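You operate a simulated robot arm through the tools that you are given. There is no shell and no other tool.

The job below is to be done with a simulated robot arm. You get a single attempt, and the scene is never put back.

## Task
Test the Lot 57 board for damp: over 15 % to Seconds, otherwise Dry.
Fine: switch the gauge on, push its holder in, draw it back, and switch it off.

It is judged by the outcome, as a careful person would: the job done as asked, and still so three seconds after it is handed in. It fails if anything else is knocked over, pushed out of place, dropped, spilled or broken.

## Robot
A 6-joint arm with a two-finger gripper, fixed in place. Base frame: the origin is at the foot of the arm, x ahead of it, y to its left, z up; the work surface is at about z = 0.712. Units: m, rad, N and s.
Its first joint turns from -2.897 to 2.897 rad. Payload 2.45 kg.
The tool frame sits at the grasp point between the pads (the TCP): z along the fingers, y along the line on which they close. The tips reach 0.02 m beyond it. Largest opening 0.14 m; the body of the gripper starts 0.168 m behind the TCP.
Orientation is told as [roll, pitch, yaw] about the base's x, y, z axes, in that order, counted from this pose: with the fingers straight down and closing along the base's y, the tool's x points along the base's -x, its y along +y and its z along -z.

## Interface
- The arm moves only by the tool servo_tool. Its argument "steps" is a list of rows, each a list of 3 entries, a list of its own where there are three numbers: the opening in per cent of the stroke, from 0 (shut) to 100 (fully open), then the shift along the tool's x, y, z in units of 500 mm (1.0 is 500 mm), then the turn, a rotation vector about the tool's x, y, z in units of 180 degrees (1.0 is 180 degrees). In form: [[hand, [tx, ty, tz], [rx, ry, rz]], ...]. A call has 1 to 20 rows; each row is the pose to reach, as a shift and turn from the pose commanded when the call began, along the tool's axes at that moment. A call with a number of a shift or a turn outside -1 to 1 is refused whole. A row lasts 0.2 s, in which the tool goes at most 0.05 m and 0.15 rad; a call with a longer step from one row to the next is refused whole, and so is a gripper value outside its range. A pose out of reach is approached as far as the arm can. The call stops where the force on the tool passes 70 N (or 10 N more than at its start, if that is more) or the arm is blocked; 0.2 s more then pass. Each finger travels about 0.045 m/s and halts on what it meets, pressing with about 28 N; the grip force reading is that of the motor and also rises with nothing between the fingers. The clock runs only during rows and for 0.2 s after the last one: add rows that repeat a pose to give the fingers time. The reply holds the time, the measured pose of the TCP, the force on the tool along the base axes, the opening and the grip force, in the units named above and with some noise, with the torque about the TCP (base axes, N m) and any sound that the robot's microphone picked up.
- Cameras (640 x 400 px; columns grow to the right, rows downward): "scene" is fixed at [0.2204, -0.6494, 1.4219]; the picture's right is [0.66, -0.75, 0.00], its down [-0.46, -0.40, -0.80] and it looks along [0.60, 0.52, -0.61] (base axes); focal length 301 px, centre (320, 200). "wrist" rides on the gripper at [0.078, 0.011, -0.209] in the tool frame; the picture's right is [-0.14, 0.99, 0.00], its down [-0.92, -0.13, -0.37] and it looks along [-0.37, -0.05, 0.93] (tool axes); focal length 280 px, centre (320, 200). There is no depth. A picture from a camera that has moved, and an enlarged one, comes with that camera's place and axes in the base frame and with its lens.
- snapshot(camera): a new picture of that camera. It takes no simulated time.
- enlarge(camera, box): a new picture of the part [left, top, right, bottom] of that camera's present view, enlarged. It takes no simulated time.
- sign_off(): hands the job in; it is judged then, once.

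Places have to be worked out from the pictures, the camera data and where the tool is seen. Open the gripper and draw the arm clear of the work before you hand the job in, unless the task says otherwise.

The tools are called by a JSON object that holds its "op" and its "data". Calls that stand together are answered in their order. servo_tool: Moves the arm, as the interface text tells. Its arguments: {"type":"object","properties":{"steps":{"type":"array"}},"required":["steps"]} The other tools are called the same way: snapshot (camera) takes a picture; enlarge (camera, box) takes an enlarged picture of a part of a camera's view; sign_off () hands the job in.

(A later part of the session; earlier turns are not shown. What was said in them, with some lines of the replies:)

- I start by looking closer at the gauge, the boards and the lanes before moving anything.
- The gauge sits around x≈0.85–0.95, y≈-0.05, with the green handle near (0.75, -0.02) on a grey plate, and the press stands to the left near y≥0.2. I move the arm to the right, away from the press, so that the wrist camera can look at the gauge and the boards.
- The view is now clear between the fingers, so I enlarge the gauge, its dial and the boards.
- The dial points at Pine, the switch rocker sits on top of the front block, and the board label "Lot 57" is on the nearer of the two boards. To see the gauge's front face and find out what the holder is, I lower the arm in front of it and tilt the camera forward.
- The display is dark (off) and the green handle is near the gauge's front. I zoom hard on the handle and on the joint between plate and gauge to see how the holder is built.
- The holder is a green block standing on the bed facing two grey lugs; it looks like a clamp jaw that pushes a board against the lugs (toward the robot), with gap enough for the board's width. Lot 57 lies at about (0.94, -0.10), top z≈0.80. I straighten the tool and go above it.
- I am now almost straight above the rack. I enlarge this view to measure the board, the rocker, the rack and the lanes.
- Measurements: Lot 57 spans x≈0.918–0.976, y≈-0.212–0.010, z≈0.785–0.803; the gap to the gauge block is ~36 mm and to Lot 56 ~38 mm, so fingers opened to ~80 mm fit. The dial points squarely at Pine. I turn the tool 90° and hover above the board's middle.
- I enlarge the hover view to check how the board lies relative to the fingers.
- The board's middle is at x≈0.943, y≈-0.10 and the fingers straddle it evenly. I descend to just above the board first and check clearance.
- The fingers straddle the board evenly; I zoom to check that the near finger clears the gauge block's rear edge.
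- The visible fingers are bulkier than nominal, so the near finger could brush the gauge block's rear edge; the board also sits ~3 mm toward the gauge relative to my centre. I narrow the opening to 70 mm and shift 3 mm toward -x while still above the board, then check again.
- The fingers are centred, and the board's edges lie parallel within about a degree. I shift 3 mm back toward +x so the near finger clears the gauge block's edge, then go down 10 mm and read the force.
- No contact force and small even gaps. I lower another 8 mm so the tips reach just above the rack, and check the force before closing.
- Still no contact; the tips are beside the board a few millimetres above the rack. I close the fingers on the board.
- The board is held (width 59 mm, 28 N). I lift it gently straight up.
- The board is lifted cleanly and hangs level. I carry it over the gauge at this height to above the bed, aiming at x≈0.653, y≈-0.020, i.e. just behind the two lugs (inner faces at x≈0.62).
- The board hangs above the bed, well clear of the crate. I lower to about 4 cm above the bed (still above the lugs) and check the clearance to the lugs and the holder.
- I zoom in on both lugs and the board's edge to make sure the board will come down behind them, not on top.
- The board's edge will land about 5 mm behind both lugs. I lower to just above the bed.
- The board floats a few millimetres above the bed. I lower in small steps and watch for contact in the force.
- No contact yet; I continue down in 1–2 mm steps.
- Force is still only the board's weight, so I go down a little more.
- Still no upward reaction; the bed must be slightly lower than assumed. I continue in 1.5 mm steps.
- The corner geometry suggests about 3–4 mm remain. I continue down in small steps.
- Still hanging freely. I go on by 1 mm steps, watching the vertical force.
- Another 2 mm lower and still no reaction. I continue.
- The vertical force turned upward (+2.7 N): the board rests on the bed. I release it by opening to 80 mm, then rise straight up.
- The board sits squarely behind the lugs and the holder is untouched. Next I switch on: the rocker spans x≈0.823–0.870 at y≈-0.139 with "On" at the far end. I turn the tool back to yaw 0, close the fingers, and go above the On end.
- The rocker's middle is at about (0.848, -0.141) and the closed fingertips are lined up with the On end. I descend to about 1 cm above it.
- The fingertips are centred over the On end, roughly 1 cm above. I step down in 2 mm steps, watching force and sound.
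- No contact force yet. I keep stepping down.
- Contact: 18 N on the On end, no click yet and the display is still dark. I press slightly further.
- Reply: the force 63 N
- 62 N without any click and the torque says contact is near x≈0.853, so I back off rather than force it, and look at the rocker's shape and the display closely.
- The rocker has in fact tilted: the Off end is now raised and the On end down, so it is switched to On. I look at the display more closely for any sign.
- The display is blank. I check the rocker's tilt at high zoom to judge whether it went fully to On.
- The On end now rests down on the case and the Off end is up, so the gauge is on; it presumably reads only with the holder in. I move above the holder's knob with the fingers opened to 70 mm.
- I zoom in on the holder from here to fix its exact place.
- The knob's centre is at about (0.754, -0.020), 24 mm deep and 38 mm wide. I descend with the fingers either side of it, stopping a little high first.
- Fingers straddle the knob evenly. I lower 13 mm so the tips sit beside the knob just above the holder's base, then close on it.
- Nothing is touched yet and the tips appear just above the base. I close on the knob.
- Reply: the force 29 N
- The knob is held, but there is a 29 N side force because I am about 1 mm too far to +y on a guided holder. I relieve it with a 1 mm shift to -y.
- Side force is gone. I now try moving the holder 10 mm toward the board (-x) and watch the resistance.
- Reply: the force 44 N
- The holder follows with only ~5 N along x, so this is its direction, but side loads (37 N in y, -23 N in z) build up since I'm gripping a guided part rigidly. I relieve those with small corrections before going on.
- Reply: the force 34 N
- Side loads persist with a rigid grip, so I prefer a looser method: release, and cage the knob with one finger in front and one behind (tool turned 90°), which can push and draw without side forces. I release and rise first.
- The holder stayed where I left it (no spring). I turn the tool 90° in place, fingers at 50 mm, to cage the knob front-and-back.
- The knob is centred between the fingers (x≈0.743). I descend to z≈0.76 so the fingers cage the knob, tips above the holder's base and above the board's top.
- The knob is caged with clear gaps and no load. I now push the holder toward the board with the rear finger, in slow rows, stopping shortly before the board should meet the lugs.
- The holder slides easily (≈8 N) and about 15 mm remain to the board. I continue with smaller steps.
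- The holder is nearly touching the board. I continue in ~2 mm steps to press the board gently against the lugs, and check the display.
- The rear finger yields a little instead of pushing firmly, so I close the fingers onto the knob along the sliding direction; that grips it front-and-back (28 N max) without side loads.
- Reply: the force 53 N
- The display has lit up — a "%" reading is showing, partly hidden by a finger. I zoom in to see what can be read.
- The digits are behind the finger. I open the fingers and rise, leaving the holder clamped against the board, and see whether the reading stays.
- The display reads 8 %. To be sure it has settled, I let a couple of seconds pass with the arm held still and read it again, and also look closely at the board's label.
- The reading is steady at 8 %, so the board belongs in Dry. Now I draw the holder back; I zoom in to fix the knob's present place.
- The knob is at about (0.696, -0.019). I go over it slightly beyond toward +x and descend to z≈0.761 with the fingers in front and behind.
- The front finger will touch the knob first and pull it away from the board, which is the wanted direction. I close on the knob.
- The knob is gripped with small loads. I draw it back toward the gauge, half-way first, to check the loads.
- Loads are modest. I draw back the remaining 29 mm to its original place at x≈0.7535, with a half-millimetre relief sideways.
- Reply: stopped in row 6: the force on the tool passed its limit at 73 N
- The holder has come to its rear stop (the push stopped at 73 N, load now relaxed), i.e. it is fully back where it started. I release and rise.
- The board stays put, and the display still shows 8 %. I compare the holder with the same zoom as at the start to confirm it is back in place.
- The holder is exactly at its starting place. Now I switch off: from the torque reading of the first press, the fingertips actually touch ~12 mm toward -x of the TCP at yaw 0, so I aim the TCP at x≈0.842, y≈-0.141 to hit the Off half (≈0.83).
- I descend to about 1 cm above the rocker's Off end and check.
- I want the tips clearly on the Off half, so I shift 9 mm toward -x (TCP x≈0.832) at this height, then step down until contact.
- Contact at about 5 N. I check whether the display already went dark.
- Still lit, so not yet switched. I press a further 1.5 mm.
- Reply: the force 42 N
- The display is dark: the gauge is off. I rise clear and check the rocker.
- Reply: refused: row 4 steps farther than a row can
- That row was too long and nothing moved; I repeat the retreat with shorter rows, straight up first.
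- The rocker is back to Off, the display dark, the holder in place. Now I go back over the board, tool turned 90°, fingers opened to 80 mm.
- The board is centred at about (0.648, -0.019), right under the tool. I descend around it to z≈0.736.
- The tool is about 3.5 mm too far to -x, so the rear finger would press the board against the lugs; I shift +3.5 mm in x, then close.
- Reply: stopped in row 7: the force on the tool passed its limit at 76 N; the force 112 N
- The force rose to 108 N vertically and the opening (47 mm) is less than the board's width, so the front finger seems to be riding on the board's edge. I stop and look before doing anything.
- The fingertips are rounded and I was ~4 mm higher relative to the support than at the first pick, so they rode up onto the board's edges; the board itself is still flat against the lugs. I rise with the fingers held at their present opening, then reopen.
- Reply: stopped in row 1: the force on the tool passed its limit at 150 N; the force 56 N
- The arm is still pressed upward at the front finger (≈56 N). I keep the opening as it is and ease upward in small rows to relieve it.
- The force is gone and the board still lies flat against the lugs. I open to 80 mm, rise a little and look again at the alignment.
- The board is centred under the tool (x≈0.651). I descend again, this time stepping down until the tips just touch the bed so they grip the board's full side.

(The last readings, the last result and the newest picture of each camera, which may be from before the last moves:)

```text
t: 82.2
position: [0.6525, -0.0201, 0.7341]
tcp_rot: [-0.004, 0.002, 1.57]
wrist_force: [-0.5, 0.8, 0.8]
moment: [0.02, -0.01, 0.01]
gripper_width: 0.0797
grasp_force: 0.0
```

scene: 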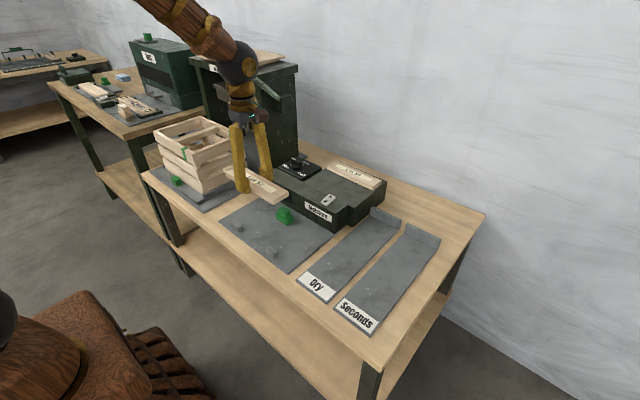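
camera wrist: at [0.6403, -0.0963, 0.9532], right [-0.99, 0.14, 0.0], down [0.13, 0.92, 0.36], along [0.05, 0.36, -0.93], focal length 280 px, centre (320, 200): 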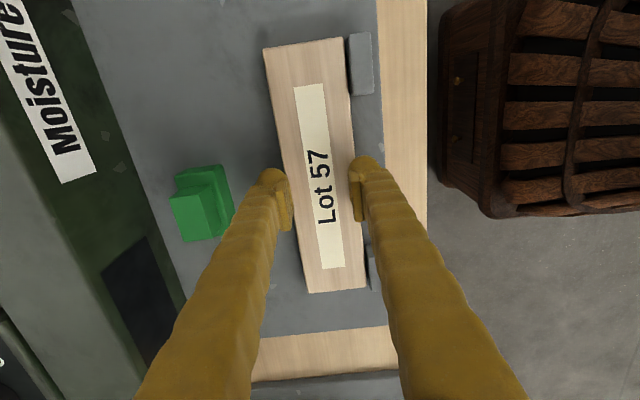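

No contact yet; I go down in 1 mm steps.

{"op": "servo_tool", "data": {"steps": [[57, [0, 0, 0.002], [0, 0, 0]], [57, [0, 0, 0.004], [0, 0, 0]], [57, [0, 0, 0.004], [0, 0, 0]]]}}

{"op": "enlarge", "data": {"camera": "scene", "box": [235, 205, 285, 245]}}

```text
t: 83.0
position: [0.6539, -0.0206, 0.7331]
tcp_rot: [-0.004, 0.0, 1.57]
wrist_force: [-0.1, 0.4, 0.2]
moment: [0.02, 0.0, -0.01]
gripper_width: 0.0796
grasp_force: 0.1
```

```text
10.00 times, centred on (260, 225) of scene
camera zoom: at [0.2204, -0.6494, 1.4219], right [0.66, -0.75, 0.0], down [-0.46, -0.4, -0.8], along [0.6, 0.52, -0.61], focal length 3010 px, centre (920, -50)
```

zoom: 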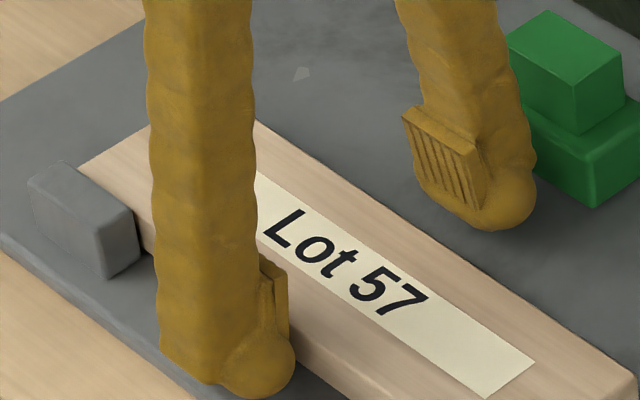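

Still free. A further 1–1.5 mm down.

{"op": "servo_tool", "data": {"steps": [[57, [0, 0, 0.002], [0, 0, 0]], [57, [0, 0, 0.003], [0, 0, 0]], [57, [0, 0, 0.003], [0, 0, 0]]]}}

```text
t: 83.8
position: [0.6528, -0.0197, 0.7321]
tcp_rot: [-0.002, 0.0, 1.572]
wrist_force: [0.2, -0.2, 0.0]
moment: [0.01, 0.05, 0.01]
gripper_width: 0.0798
grasp_force: 0.1
```

No contact still. One more 1.5 mm step.

{"op": "servo_tool", "data": {"steps": [[57, [0, 0, 0.002], [0, 0, 0]], [57, [0, 0, 0.003], [0, 0, 0]], [57, [0, 0, 0.003], [0, 0, 0]]]}}

```text
t: 84.6
position: [0.6536, -0.0204, 0.7304]
tcp_rot: [-0.002, 0.001, 1.57]
wrist_force: [-0.1, 0.7, 0.4]
moment: [-0.02, -0.01, 0.0]
gripper_width: 0.0797
grasp_force: 0.0
```

Still no contact; another 1.5 mm.

{"op": "servo_tool", "data": {"steps": [[57, [0, 0, 0.002], [0, 0, 0]], [57, [0, 0, 0.003], [0, 0, 0]], [57, [0, 0, 0.003], [0, 0, 0]]]}}

```text
t: 85.4
position: [0.6522, -0.0207, 0.7293]
tcp_rot: [-0.003, 0.0, 1.571]
wrist_force: [-0.7, 0.5, -0.4]
moment: [-0.02, 0.0, -0.01]
gripper_width: 0.0802
grasp_force: 0.0
```

I am now 7 mm lower than at the failed grip, without touching the bed. I close slowly and watch force and opening.

{"op": "servo_tool", "data": {"steps": [[50, [0, 0, 0], [0, 0, 0]], [45, [0, 0, 0], [0, 0, 0]], [41, [0, 0, 0], [0, 0, 0]], [38, [0, 0, 0], [0, 0, 0]], [38, [0, 0, 0], [0, 0, 0]]]}}

{"op": "enlarge", "data": {"camera": "wrist", "box": [230, 80, 430, 240]}}

```text
t: 86.6
position: [0.6523, -0.0211, 0.7291]
tcp_rot: [-0.003, -0.002, 1.57]
wrist_force: [-21.3, -0.3, 23.9]
moment: [-0.02, 1.51, 0.0]
gripper_width: 0.0698
grasp_force: 12.7
```

```text
2.50 times, centred on (330, 160) of wrist
camera zoom: at [0.6415, -0.0977, 0.9369], right [-0.99, 0.14, 0.0], down [0.13, 0.92, 0.37], along [0.05, 0.37, -0.93], focal length 701 px, centre (295, 300)
```

zoom: 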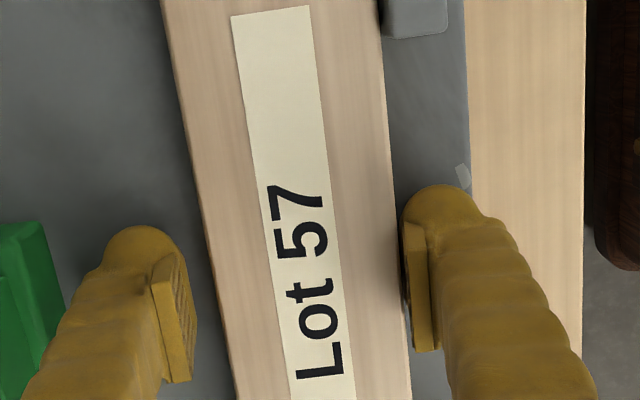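

The front finger meets something low at x≈0.607 (forces -21 N in x, +24 N up) before reaching the board. I look closely at that spot.

{"op": "enlarge", "data": {"camera": "scene", "box": [235, 215, 275, 250]}}

{"op": "enlarge", "data": {"camera": "wrist", "box": [320, 120, 400, 230]}}

```text
11.43 times, centred on (255, 232) of scene
camera zoom: at [0.2204, -0.6494, 1.4219], right [0.66, -0.75, 0.0], down [-0.46, -0.4, -0.8], along [0.6, 0.52, -0.61], focal length 3440 px, centre (1063, -171)
```

zoom: 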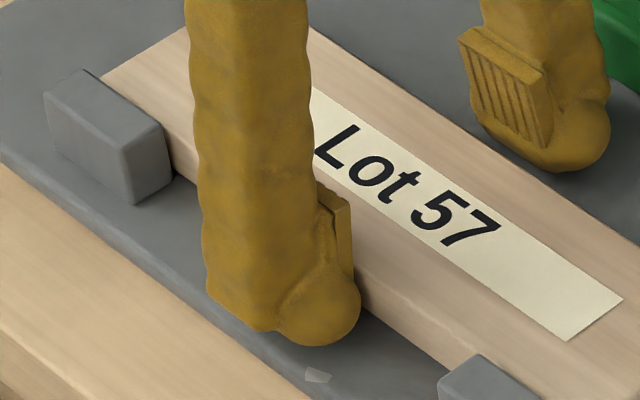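

```text
3.64 times, centred on (360, 175) of wrist
camera zoom: at [0.6415, -0.0977, 0.9369], right [-0.99, 0.14, 0.0], down [0.13, 0.92, 0.37], along [0.05, 0.37, -0.93], focal length 1020 px, centre (174, 291)
```

zoom: 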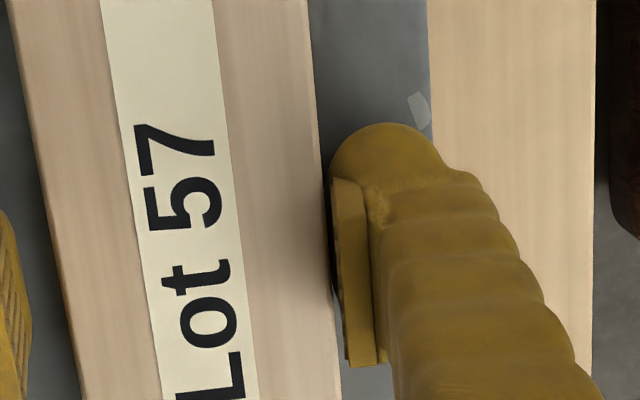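

The front fingertip is pressing on the bed: the tips reach lower as the fingers close. The right height is ~2.5 mm higher (about where I released the board). I open slightly, raise 2.5 mm, and close in small increments.

{"op": "servo_tool", "data": {"steps": [[55, [0, 0, 0], [0, 0, 0]], [55, [0, 0, -0.004], [0, 0, 0]], [55, [0, 0, -0.004], [0, 0, 0]], [50, [0, 0, -0.004], [0, 0, 0]], [46, [0, 0, -0.004], [0, 0, 0]], [44, [0, 0, -0.004], [0, 0, 0]], [44, [0, 0, -0.004], [0, 0, 0]]]}}

```text
t: 88.2
position: [0.6533, -0.0204, 0.7313]
tcp_rot: [-0.004, 0.001, 1.569]
wrist_force: [0.3, 0.8, 0.7]
moment: [0.0, 0.01, 0.0]
gripper_width: 0.0618
grasp_force: 0.3
```

At 62 mm opening there is no load now. I close the last millimetres onto the board.

{"op": "servo_tool", "data": {"steps": [[42, [0, 0, 0], [0, 0, 0]], [40, [0, 0, 0], [0, 0, 0]], [38, [0, 0, 0], [0, 0, 0]], [36, [0, 0, 0], [0, 0, 0]]]}}

{"op": "enlarge", "data": {"camera": "wrist", "box": [230, 80, 430, 240]}}

```text
t: 89.2
position: [0.6538, -0.0196, 0.7305]
tcp_rot: [-0.004, 0.001, 1.571]
wrist_force: [-1.4, 1.2, 1.0]
moment: [0.01, 0.02, 0.02]
gripper_width: 0.0587
grasp_force: 28.3
```

```text
2.50 times, centred on (330, 160) of wrist
camera zoom: at [0.6423, -0.0978, 0.9387], right [-0.99, 0.14, 0.0], down [0.13, 0.92, 0.37], along [0.05, 0.37, -0.93], focal length 701 px, centre (295, 300)
```

zoom: 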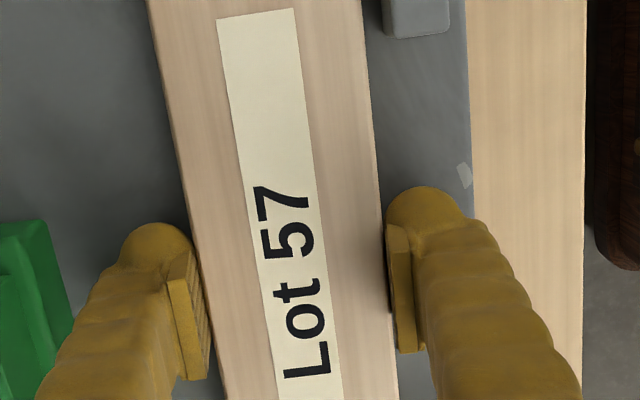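

A clean grip: 58.7 mm, 28 N, no side loads. I lift the board straight up.

{"op": "servo_tool", "data": {"steps": [[20, [0, 0, -0.01], [0, 0, 0]], [20, [0, 0, -0.04], [0, 0, 0]], [20, [0, 0, -0.1], [0, 0, 0]], [20, [0, 0, -0.17], [0, 0, 0]], [20, [0, 0, -0.24], [0, 0, 0]], [20, [0, 0, -0.3], [0, 0, 0]], [20, [0, 0, -0.3], [0, 0, 0]]]}}

{"op": "snapshot", "data": {"camera": "wrist"}}

{"op": "snapshot", "data": {"camera": "scene"}}

```text
t: 90.8
position: [0.6516, -0.0201, 0.8791]
tcp_rot: [-0.002, 0.0, 1.572]
wrist_force: [-0.2, -0.6, -1.6]
moment: [-0.01, -0.01, 0.0]
gripper_width: 0.0586
grasp_force: 28.1
```

```text
taken
camera wrist: at [0.6406, -0.0977, 1.0877], right [-0.99, 0.14, 0.0], down [0.13, 0.92, 0.37], along [0.05, 0.37, -0.93], focal length 280 px, centre (320, 200)
```

wrist: 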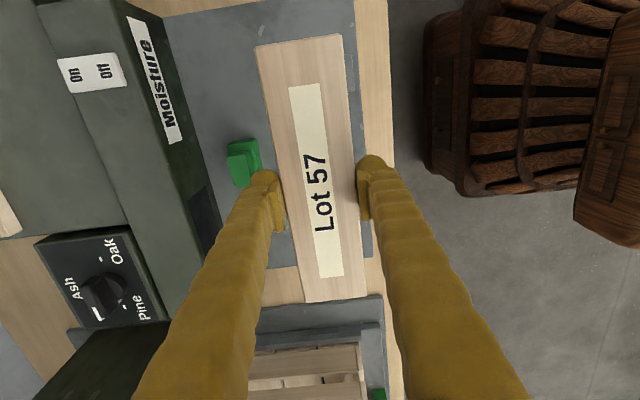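

```text
taken
```

scene: 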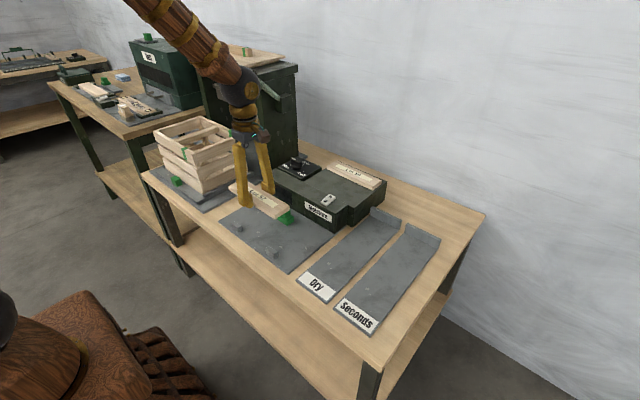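

The board hangs level; weight ≈1.5 N. I carry it to above the Dry lane (y≈-0.285), turning the tool back to yaw 0 so that the board lies along the lane.

{"op": "servo_tool", "data": {"steps": [[20, [0.03, -0.008, -0.03], [0, 0, 0.03]], [20, [0.07, -0.02, -0.06], [0, 0, 0.07]], [20, [0.115, -0.035, -0.06], [0, 0, 0.113]], [20, [0.16, -0.05, -0.06], [0, 0, 0.156]], [20, [0.205, -0.066, -0.06], [0, 0, 0.199]], [20, [0.25, -0.082, -0.06], [0, 0, 0.242]], [20, [0.295, -0.098, -0.06], [0, 0, 0.285]], [20, [0.34, -0.114, -0.06], [0, 0, 0.328]], [20, [0.385, -0.13, -0.06], [0, 0, 0.371]], [20, [0.43, -0.148, -0.06], [0, 0, 0.414]], [20, [0.475, -0.166, -0.06], [0, 0, 0.455]], [20, [0.51, -0.18, -0.06], [0, 0, 0.485]], [20, [0.529, -0.187, -0.06], [0, 0, 0.5]], [20, [0.529, -0.187, -0.06], [0, 0, 0.5]], [20, [0.529, -0.187, -0.06], [0, 0, 0.5]]]}}

{"op": "snapshot", "data": {"camera": "wrist"}}

{"op": "snapshot", "data": {"camera": "scene"}}

```text
t: 94.0
position: [0.7469, -0.2851, 0.9109]
tcp_rot: [0.0, -0.004, -0.002]
wrist_force: [0.1, -1.2, -2.1]
moment: [0.03, 0.03, -0.01]
gripper_width: 0.0588
grasp_force: 27.9
```

```text
taken
camera wrist: at [0.6686, -0.2737, 1.119], right [0.14, 0.99, 0.0], down [0.92, -0.13, 0.37], along [0.37, -0.05, -0.93], focal length 280 px, centre (320, 200)
```

wrist: 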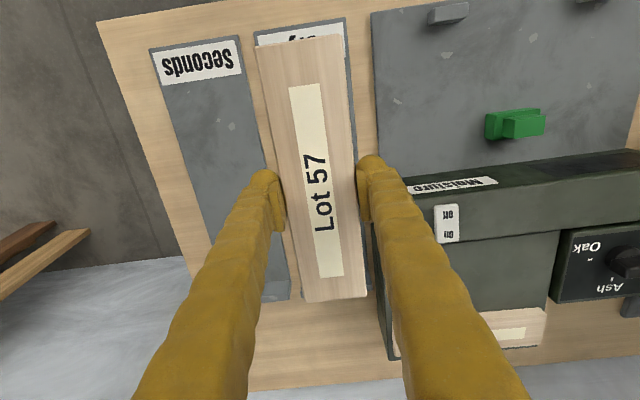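

```text
taken
```

scene: 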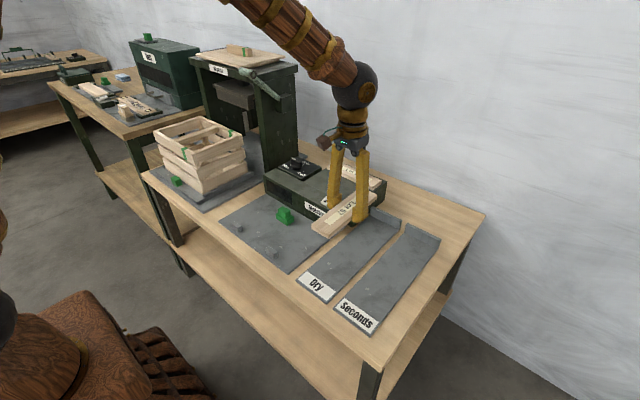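

The board is aligned with the Dry lane (lane y≈-0.346…-0.230, board inside with ~27 mm margins). I lower to about 2 cm above the lane.

{"op": "servo_tool", "data": {"steps": [[20, [0, -0.003, 0.06], [0, 0, 0]], [20, [0, -0.003, 0.13], [0, 0, 0]], [20, [0, -0.003, 0.2], [0, 0, 0]], [20, [0, -0.003, 0.27], [0, 0, 0]], [20, [0, -0.003, 0.318], [0, 0, 0]], [20, [0, -0.003, 0.318], [0, 0, 0]]]}}

{"op": "snapshot", "data": {"camera": "wrist"}}

{"op": "enlarge", "data": {"camera": "scene", "box": [280, 170, 450, 340]}}

```text
t: 95.4
position: [0.7463, -0.2869, 0.7524]
tcp_rot: [0.001, -0.004, 0.0]
wrist_force: [-1.0, 0.3, -2.0]
moment: [-0.01, -0.01, 0.0]
gripper_width: 0.0588
grasp_force: 27.7
```

```text
taken
camera wrist: at [0.6686, -0.2755, 0.9598], right [0.14, 0.99, 0.0], down [0.92, -0.13, 0.37], along [0.37, -0.05, -0.93], focal length 280 px, centre (320, 200)
```

wrist: 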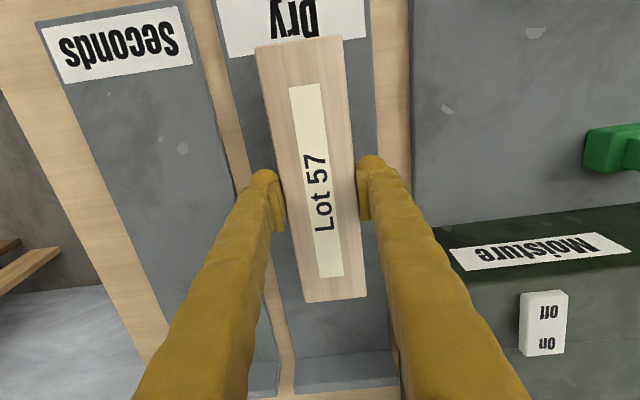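

```text
2.35 times, centred on (365, 255) of scene
camera zoom: at [0.2204, -0.6494, 1.4219], right [0.66, -0.75, 0.0], down [-0.46, -0.4, -0.8], along [0.6, 0.52, -0.61], focal length 708 px, centre (214, 71)
```

zoom: 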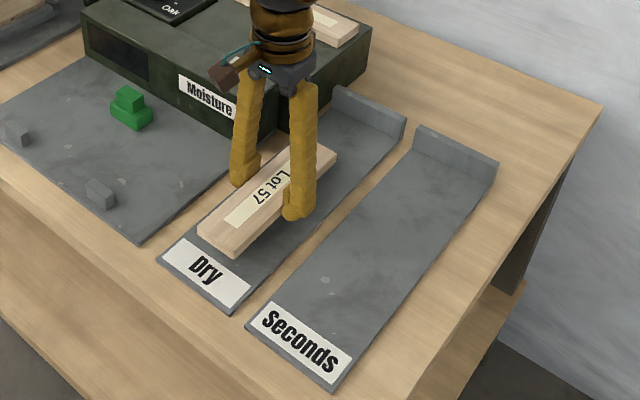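

The near end covers part of the "Dry" label, so I shift 4 cm further along the lane (still clear of the end wall at x≈0.97 and of the gauge), then lower.

{"op": "servo_tool", "data": {"steps": [[20, [-0.03, 0, 0], [0, 0, 0]], [20, [-0.06, 0, 0], [0, 0, 0]], [20, [-0.084, 0, 0], [0, 0, 0]], [20, [-0.084, 0, 0.012], [0, 0, 0]], [20, [-0.084, 0, 0.024], [0, 0, 0]], [20, [-0.084, 0, 0.03], [0, 0, 0]], [20, [-0.084, 0, 0.03], [0, 0, 0]]]}}

{"op": "enlarge", "data": {"camera": "scene", "box": [300, 180, 400, 270]}}

```text
t: 97.0
position: [0.7885, -0.2869, 0.7374]
tcp_rot: [-0.001, -0.004, -0.001]
wrist_force: [0.1, 0.1, -1.9]
moment: [-0.03, 0.01, 0.02]
gripper_width: 0.0586
grasp_force: 27.7
```

```text
4.44 times, centred on (350, 225) of scene
camera zoom: at [0.2204, -0.6494, 1.4219], right [0.66, -0.75, 0.0], down [-0.46, -0.4, -0.8], along [0.6, 0.52, -0.61], focal length 1338 px, centre (187, 89)
```

zoom: 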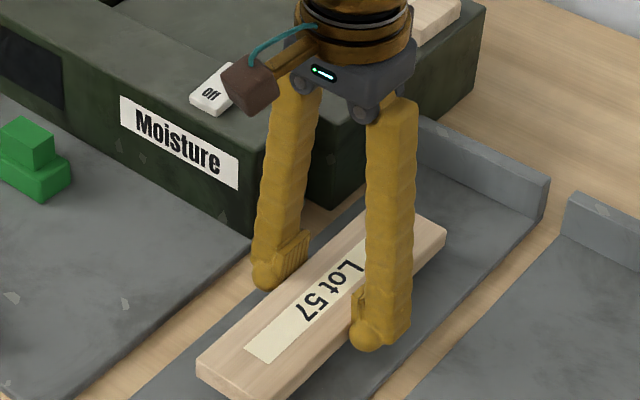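

Only the board's weight on the tool so far. I step down the last millimetres until the board touches the lane.

{"op": "servo_tool", "data": {"steps": [[20, [0, 0, 0.003], [0, 0, 0]], [20, [0, 0, 0.006], [0, 0, 0]], [20, [0, 0, 0.008], [0, 0, 0]], [20, [0, 0, 0.008], [0, 0, 0]]]}}

```text
t: 98.0
position: [0.788, -0.2869, 0.7344]
tcp_rot: [0.0, -0.003, 0.0]
wrist_force: [-0.1, 0.2, -1.0]
moment: [0.0, 0.01, 0.05]
gripper_width: 0.0588
grasp_force: 27.9
```

No contact yet; a further 2 mm.

{"op": "servo_tool", "data": {"steps": [[20, [0, 0, 0.002], [0, 0, 0]], [20, [0, 0, 0.004], [0, 0, 0]], [20, [0, 0, 0.004], [0, 0, 0]]]}}

```text
t: 98.8
position: [0.7878, -0.2879, 0.7324]
tcp_rot: [0.0, -0.004, 0.001]
wrist_force: [0.3, -0.5, -1.7]
moment: [-0.02, 0.01, -0.02]
gripper_width: 0.0588
grasp_force: 28.3
```

Still hanging; another 1.5–2 mm.

{"op": "servo_tool", "data": {"steps": [[20, [0, 0, 0.002], [0, 0, 0]], [20, [0, 0, 0.0035], [0, 0, 0]], [20, [0, 0, 0.0035], [0, 0, 0]]]}}

{"op": "enlarge", "data": {"camera": "scene", "box": [310, 200, 380, 260]}}

```text
t: 99.6
position: [0.7883, -0.2864, 0.7294]
tcp_rot: [0.001, -0.003, 0.0]
wrist_force: [0.3, 0.3, -1.5]
moment: [-0.02, -0.02, -0.01]
gripper_width: 0.0588
grasp_force: 27.7
```

```text
6.67 times, centred on (345, 230) of scene
camera zoom: at [0.2204, -0.6494, 1.4219], right [0.66, -0.75, 0.0], down [-0.46, -0.4, -0.8], along [0.6, 0.52, -0.61], focal length 2007 px, centre (153, 0)
```

zoom: 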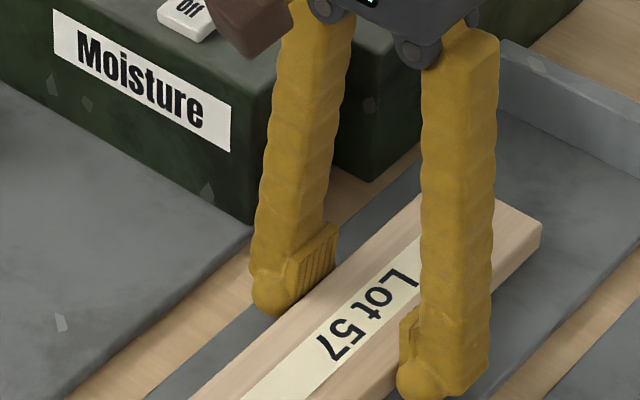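

Very close to the lane surface but still no reaction. Continue by 1 mm steps.

{"op": "servo_tool", "data": {"steps": [[20, [0, 0, 0.002], [0, 0, 0]], [20, [0, 0, 0.003], [0, 0, 0]], [20, [0, 0, 0.003], [0, 0, 0]]]}}

```text
t: 100.4
position: [0.7879, -0.2862, 0.729]
tcp_rot: [-0.002, -0.005, 0.0]
wrist_force: [-4.4, 3.0, 25.8]
moment: [0.02, 0.11, 0.05]
gripper_width: 0.0587
grasp_force: 28.5
```

Contact (26 N up): the board rests on the lane. I relax half a millimetre, open the fingers, and rise straight up.

{"op": "servo_tool", "data": {"steps": [[20, [0, 0, -0.001], [0, 0, 0]], [45, [0, 0, -0.001], [0, 0, 0]], [52, [0, 0, -0.001], [0, 0, 0]], [57, [0, 0, -0.001], [0, 0, 0]], [57, [0, 0, -0.001], [0, 0, 0]], [57, [0, 0, -0.02], [0, 0, 0]], [57, [0, 0, -0.08], [0, 0, 0]], [57, [0, 0, -0.16], [0, 0, 0]], [57, [0, 0, -0.24], [0, 0, 0]], [57, [0, 0, -0.32], [0, 0, 0]], [57, [0, 0, -0.32], [0, 0, 0]]]}}

{"op": "snapshot", "data": {"camera": "wrist"}}

{"op": "enlarge", "data": {"camera": "scene", "box": [230, 150, 450, 330]}}

```text
t: 102.8
position: [0.7907, -0.2874, 0.8879]
tcp_rot: [-0.001, -0.004, 0.0]
wrist_force: [0.8, -0.9, -0.4]
moment: [-0.01, 0.02, 0.01]
gripper_width: 0.0797
grasp_force: 0.1
```

```text
taken
camera wrist: at [0.7118, -0.2757, 1.096], right [0.14, 0.99, 0.0], down [0.92, -0.13, 0.37], along [0.37, -0.05, -0.93], focal length 280 px, centre (320, 200)
```

wrist: 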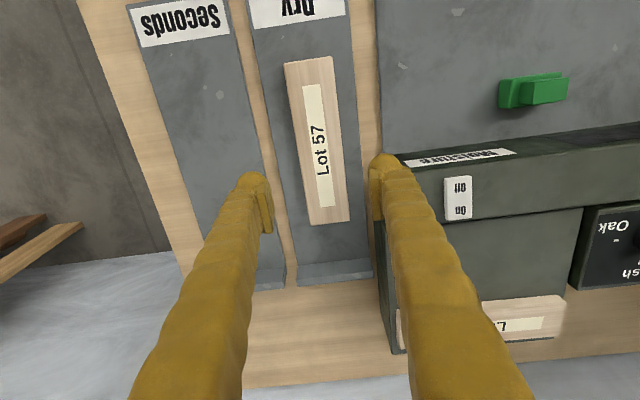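

```text
2.22 times, centred on (340, 240) of scene
camera zoom: at [0.2204, -0.6494, 1.4219], right [0.66, -0.75, 0.0], down [-0.46, -0.4, -0.8], along [0.6, 0.52, -0.61], focal length 669 px, centre (276, 111)
```

zoom: 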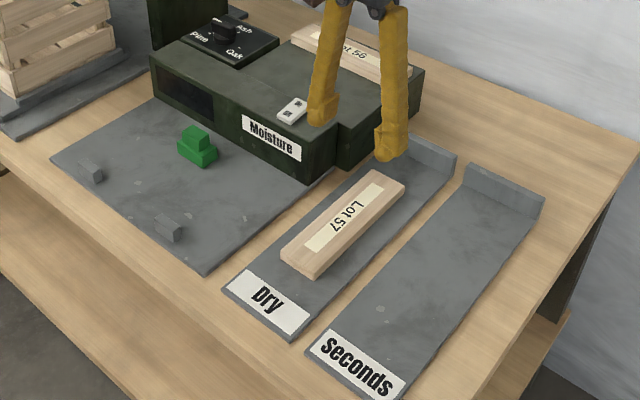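

The board lies squarely in the Dry lane. I retreat upward and back, clear of the work, with the gripper open, and check the whole scene.

{"op": "servo_tool", "data": {"steps": [[57, [0, 0, -0.08], [0, 0, 0]], [70, [0.02, 0.02, -0.16], [0, 0, 0]], [85, [0.05, 0.05, -0.24], [0, 0, 0]], [100, [0.09, 0.09, -0.31], [0, 0, 0]], [100, [0.13, 0.13, -0.37], [0, 0, 0]], [100, [0.17, 0.17, -0.42], [0, 0, 0]], [100, [0.18, 0.18, -0.44], [0, 0, 0]], [100, [0.18, 0.18, -0.44], [0, 0, 0]]]}}

{"op": "snapshot", "data": {"camera": "scene"}}

{"op": "enlarge", "data": {"camera": "scene", "box": [210, 130, 450, 330]}}

{"op": "enlarge", "data": {"camera": "scene", "box": [255, 150, 355, 220]}}

{"op": "snapshot", "data": {"camera": "wrist"}}

```text
t: 104.6
position: [0.6956, -0.198, 1.1087]
tcp_rot: [-0.001, -0.003, 0.0]
wrist_force: [-0.6, -0.3, -0.1]
moment: [0.01, 0.01, 0.0]
gripper_width: 0.14
grasp_force: 0.1
```

```text
taken
```

scene: 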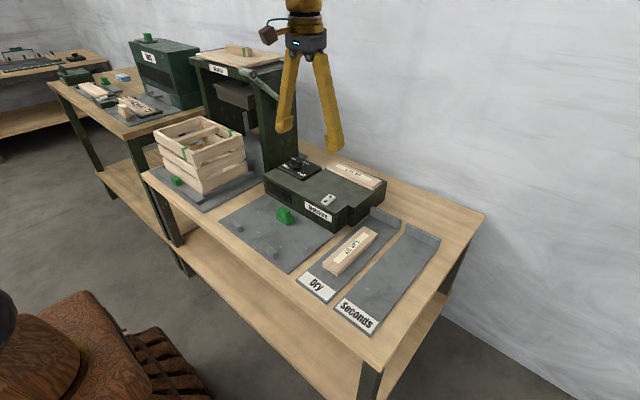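

```text
2.00 times, centred on (330, 230) of scene
camera zoom: at [0.2204, -0.6494, 1.4219], right [0.66, -0.75, 0.0], down [-0.46, -0.4, -0.8], along [0.6, 0.52, -0.61], focal length 602 px, centre (300, 140)
```

zoom: 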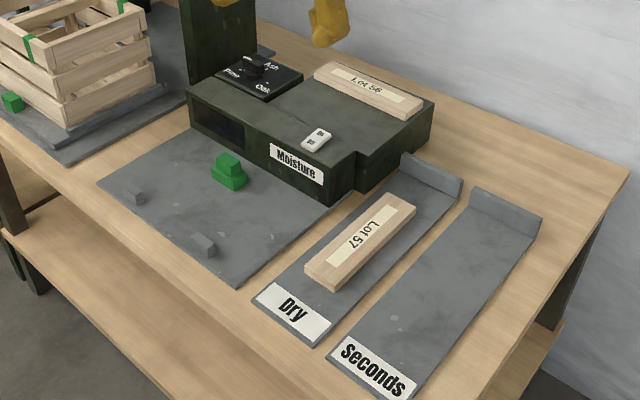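

```text
5.71 times, centred on (305, 185) of scene
camera zoom: at [0.2204, -0.6494, 1.4219], right [0.66, -0.75, 0.0], down [-0.46, -0.4, -0.8], along [0.6, 0.52, -0.61], focal length 1720 px, centre (406, 286)
```

zoom: 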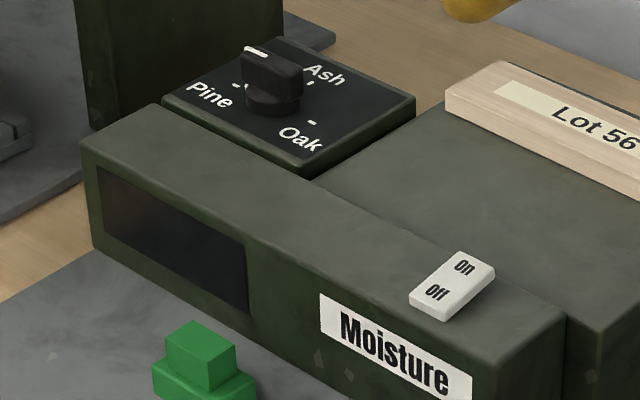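

```text
taken
camera wrist: at [0.6177, -0.1856, 1.3168], right [0.14, 0.99, 0.0], down [0.92, -0.13, 0.37], along [0.37, -0.05, -0.93], focal length 280 px, centre (320, 200)
```

wrist: 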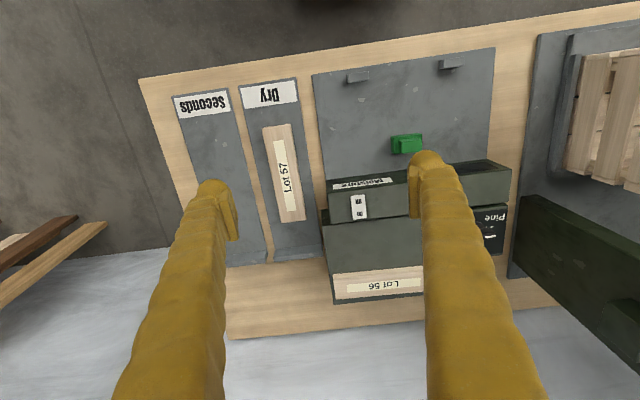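

Everything is in order: Lot 57 read 8 % (steady) and lies in the Dry lane. The holder is back, the gauge is off with its display dark, the dial is unchanged at Pine, Lot 56 is untouched, and the arm is clear with the gripper open. I hand the job in.

{"op": "sign_off", "data": {}}

```text
The job is handed in.
```

The Lot 57 board read a steady 8 %, which is under the 15 % limit, so I put it in the Dry lane. The job is handed in.

- **Gauge:** I switched it on, pushed its holder in, drew it back to where it started and switched it off. The display is dark.
- **Dial:** it was set to Pine and I left it there, since turning it wasn't on your list. Nothing on the Lot 57 board shows its species, so the 8 % assumes it is pine.
- **Picking the board off the gauge:** on my first try the fingers slipped up onto the board's edge and pressed down on it hard, at up to about 150 N. I backed off and gripped it again lower down. I saw no damage, and the board had moved at most a couple of millimetres.

Lot 56, the crate and everything else are where they were. The arm is clear of the work with the gripper open.
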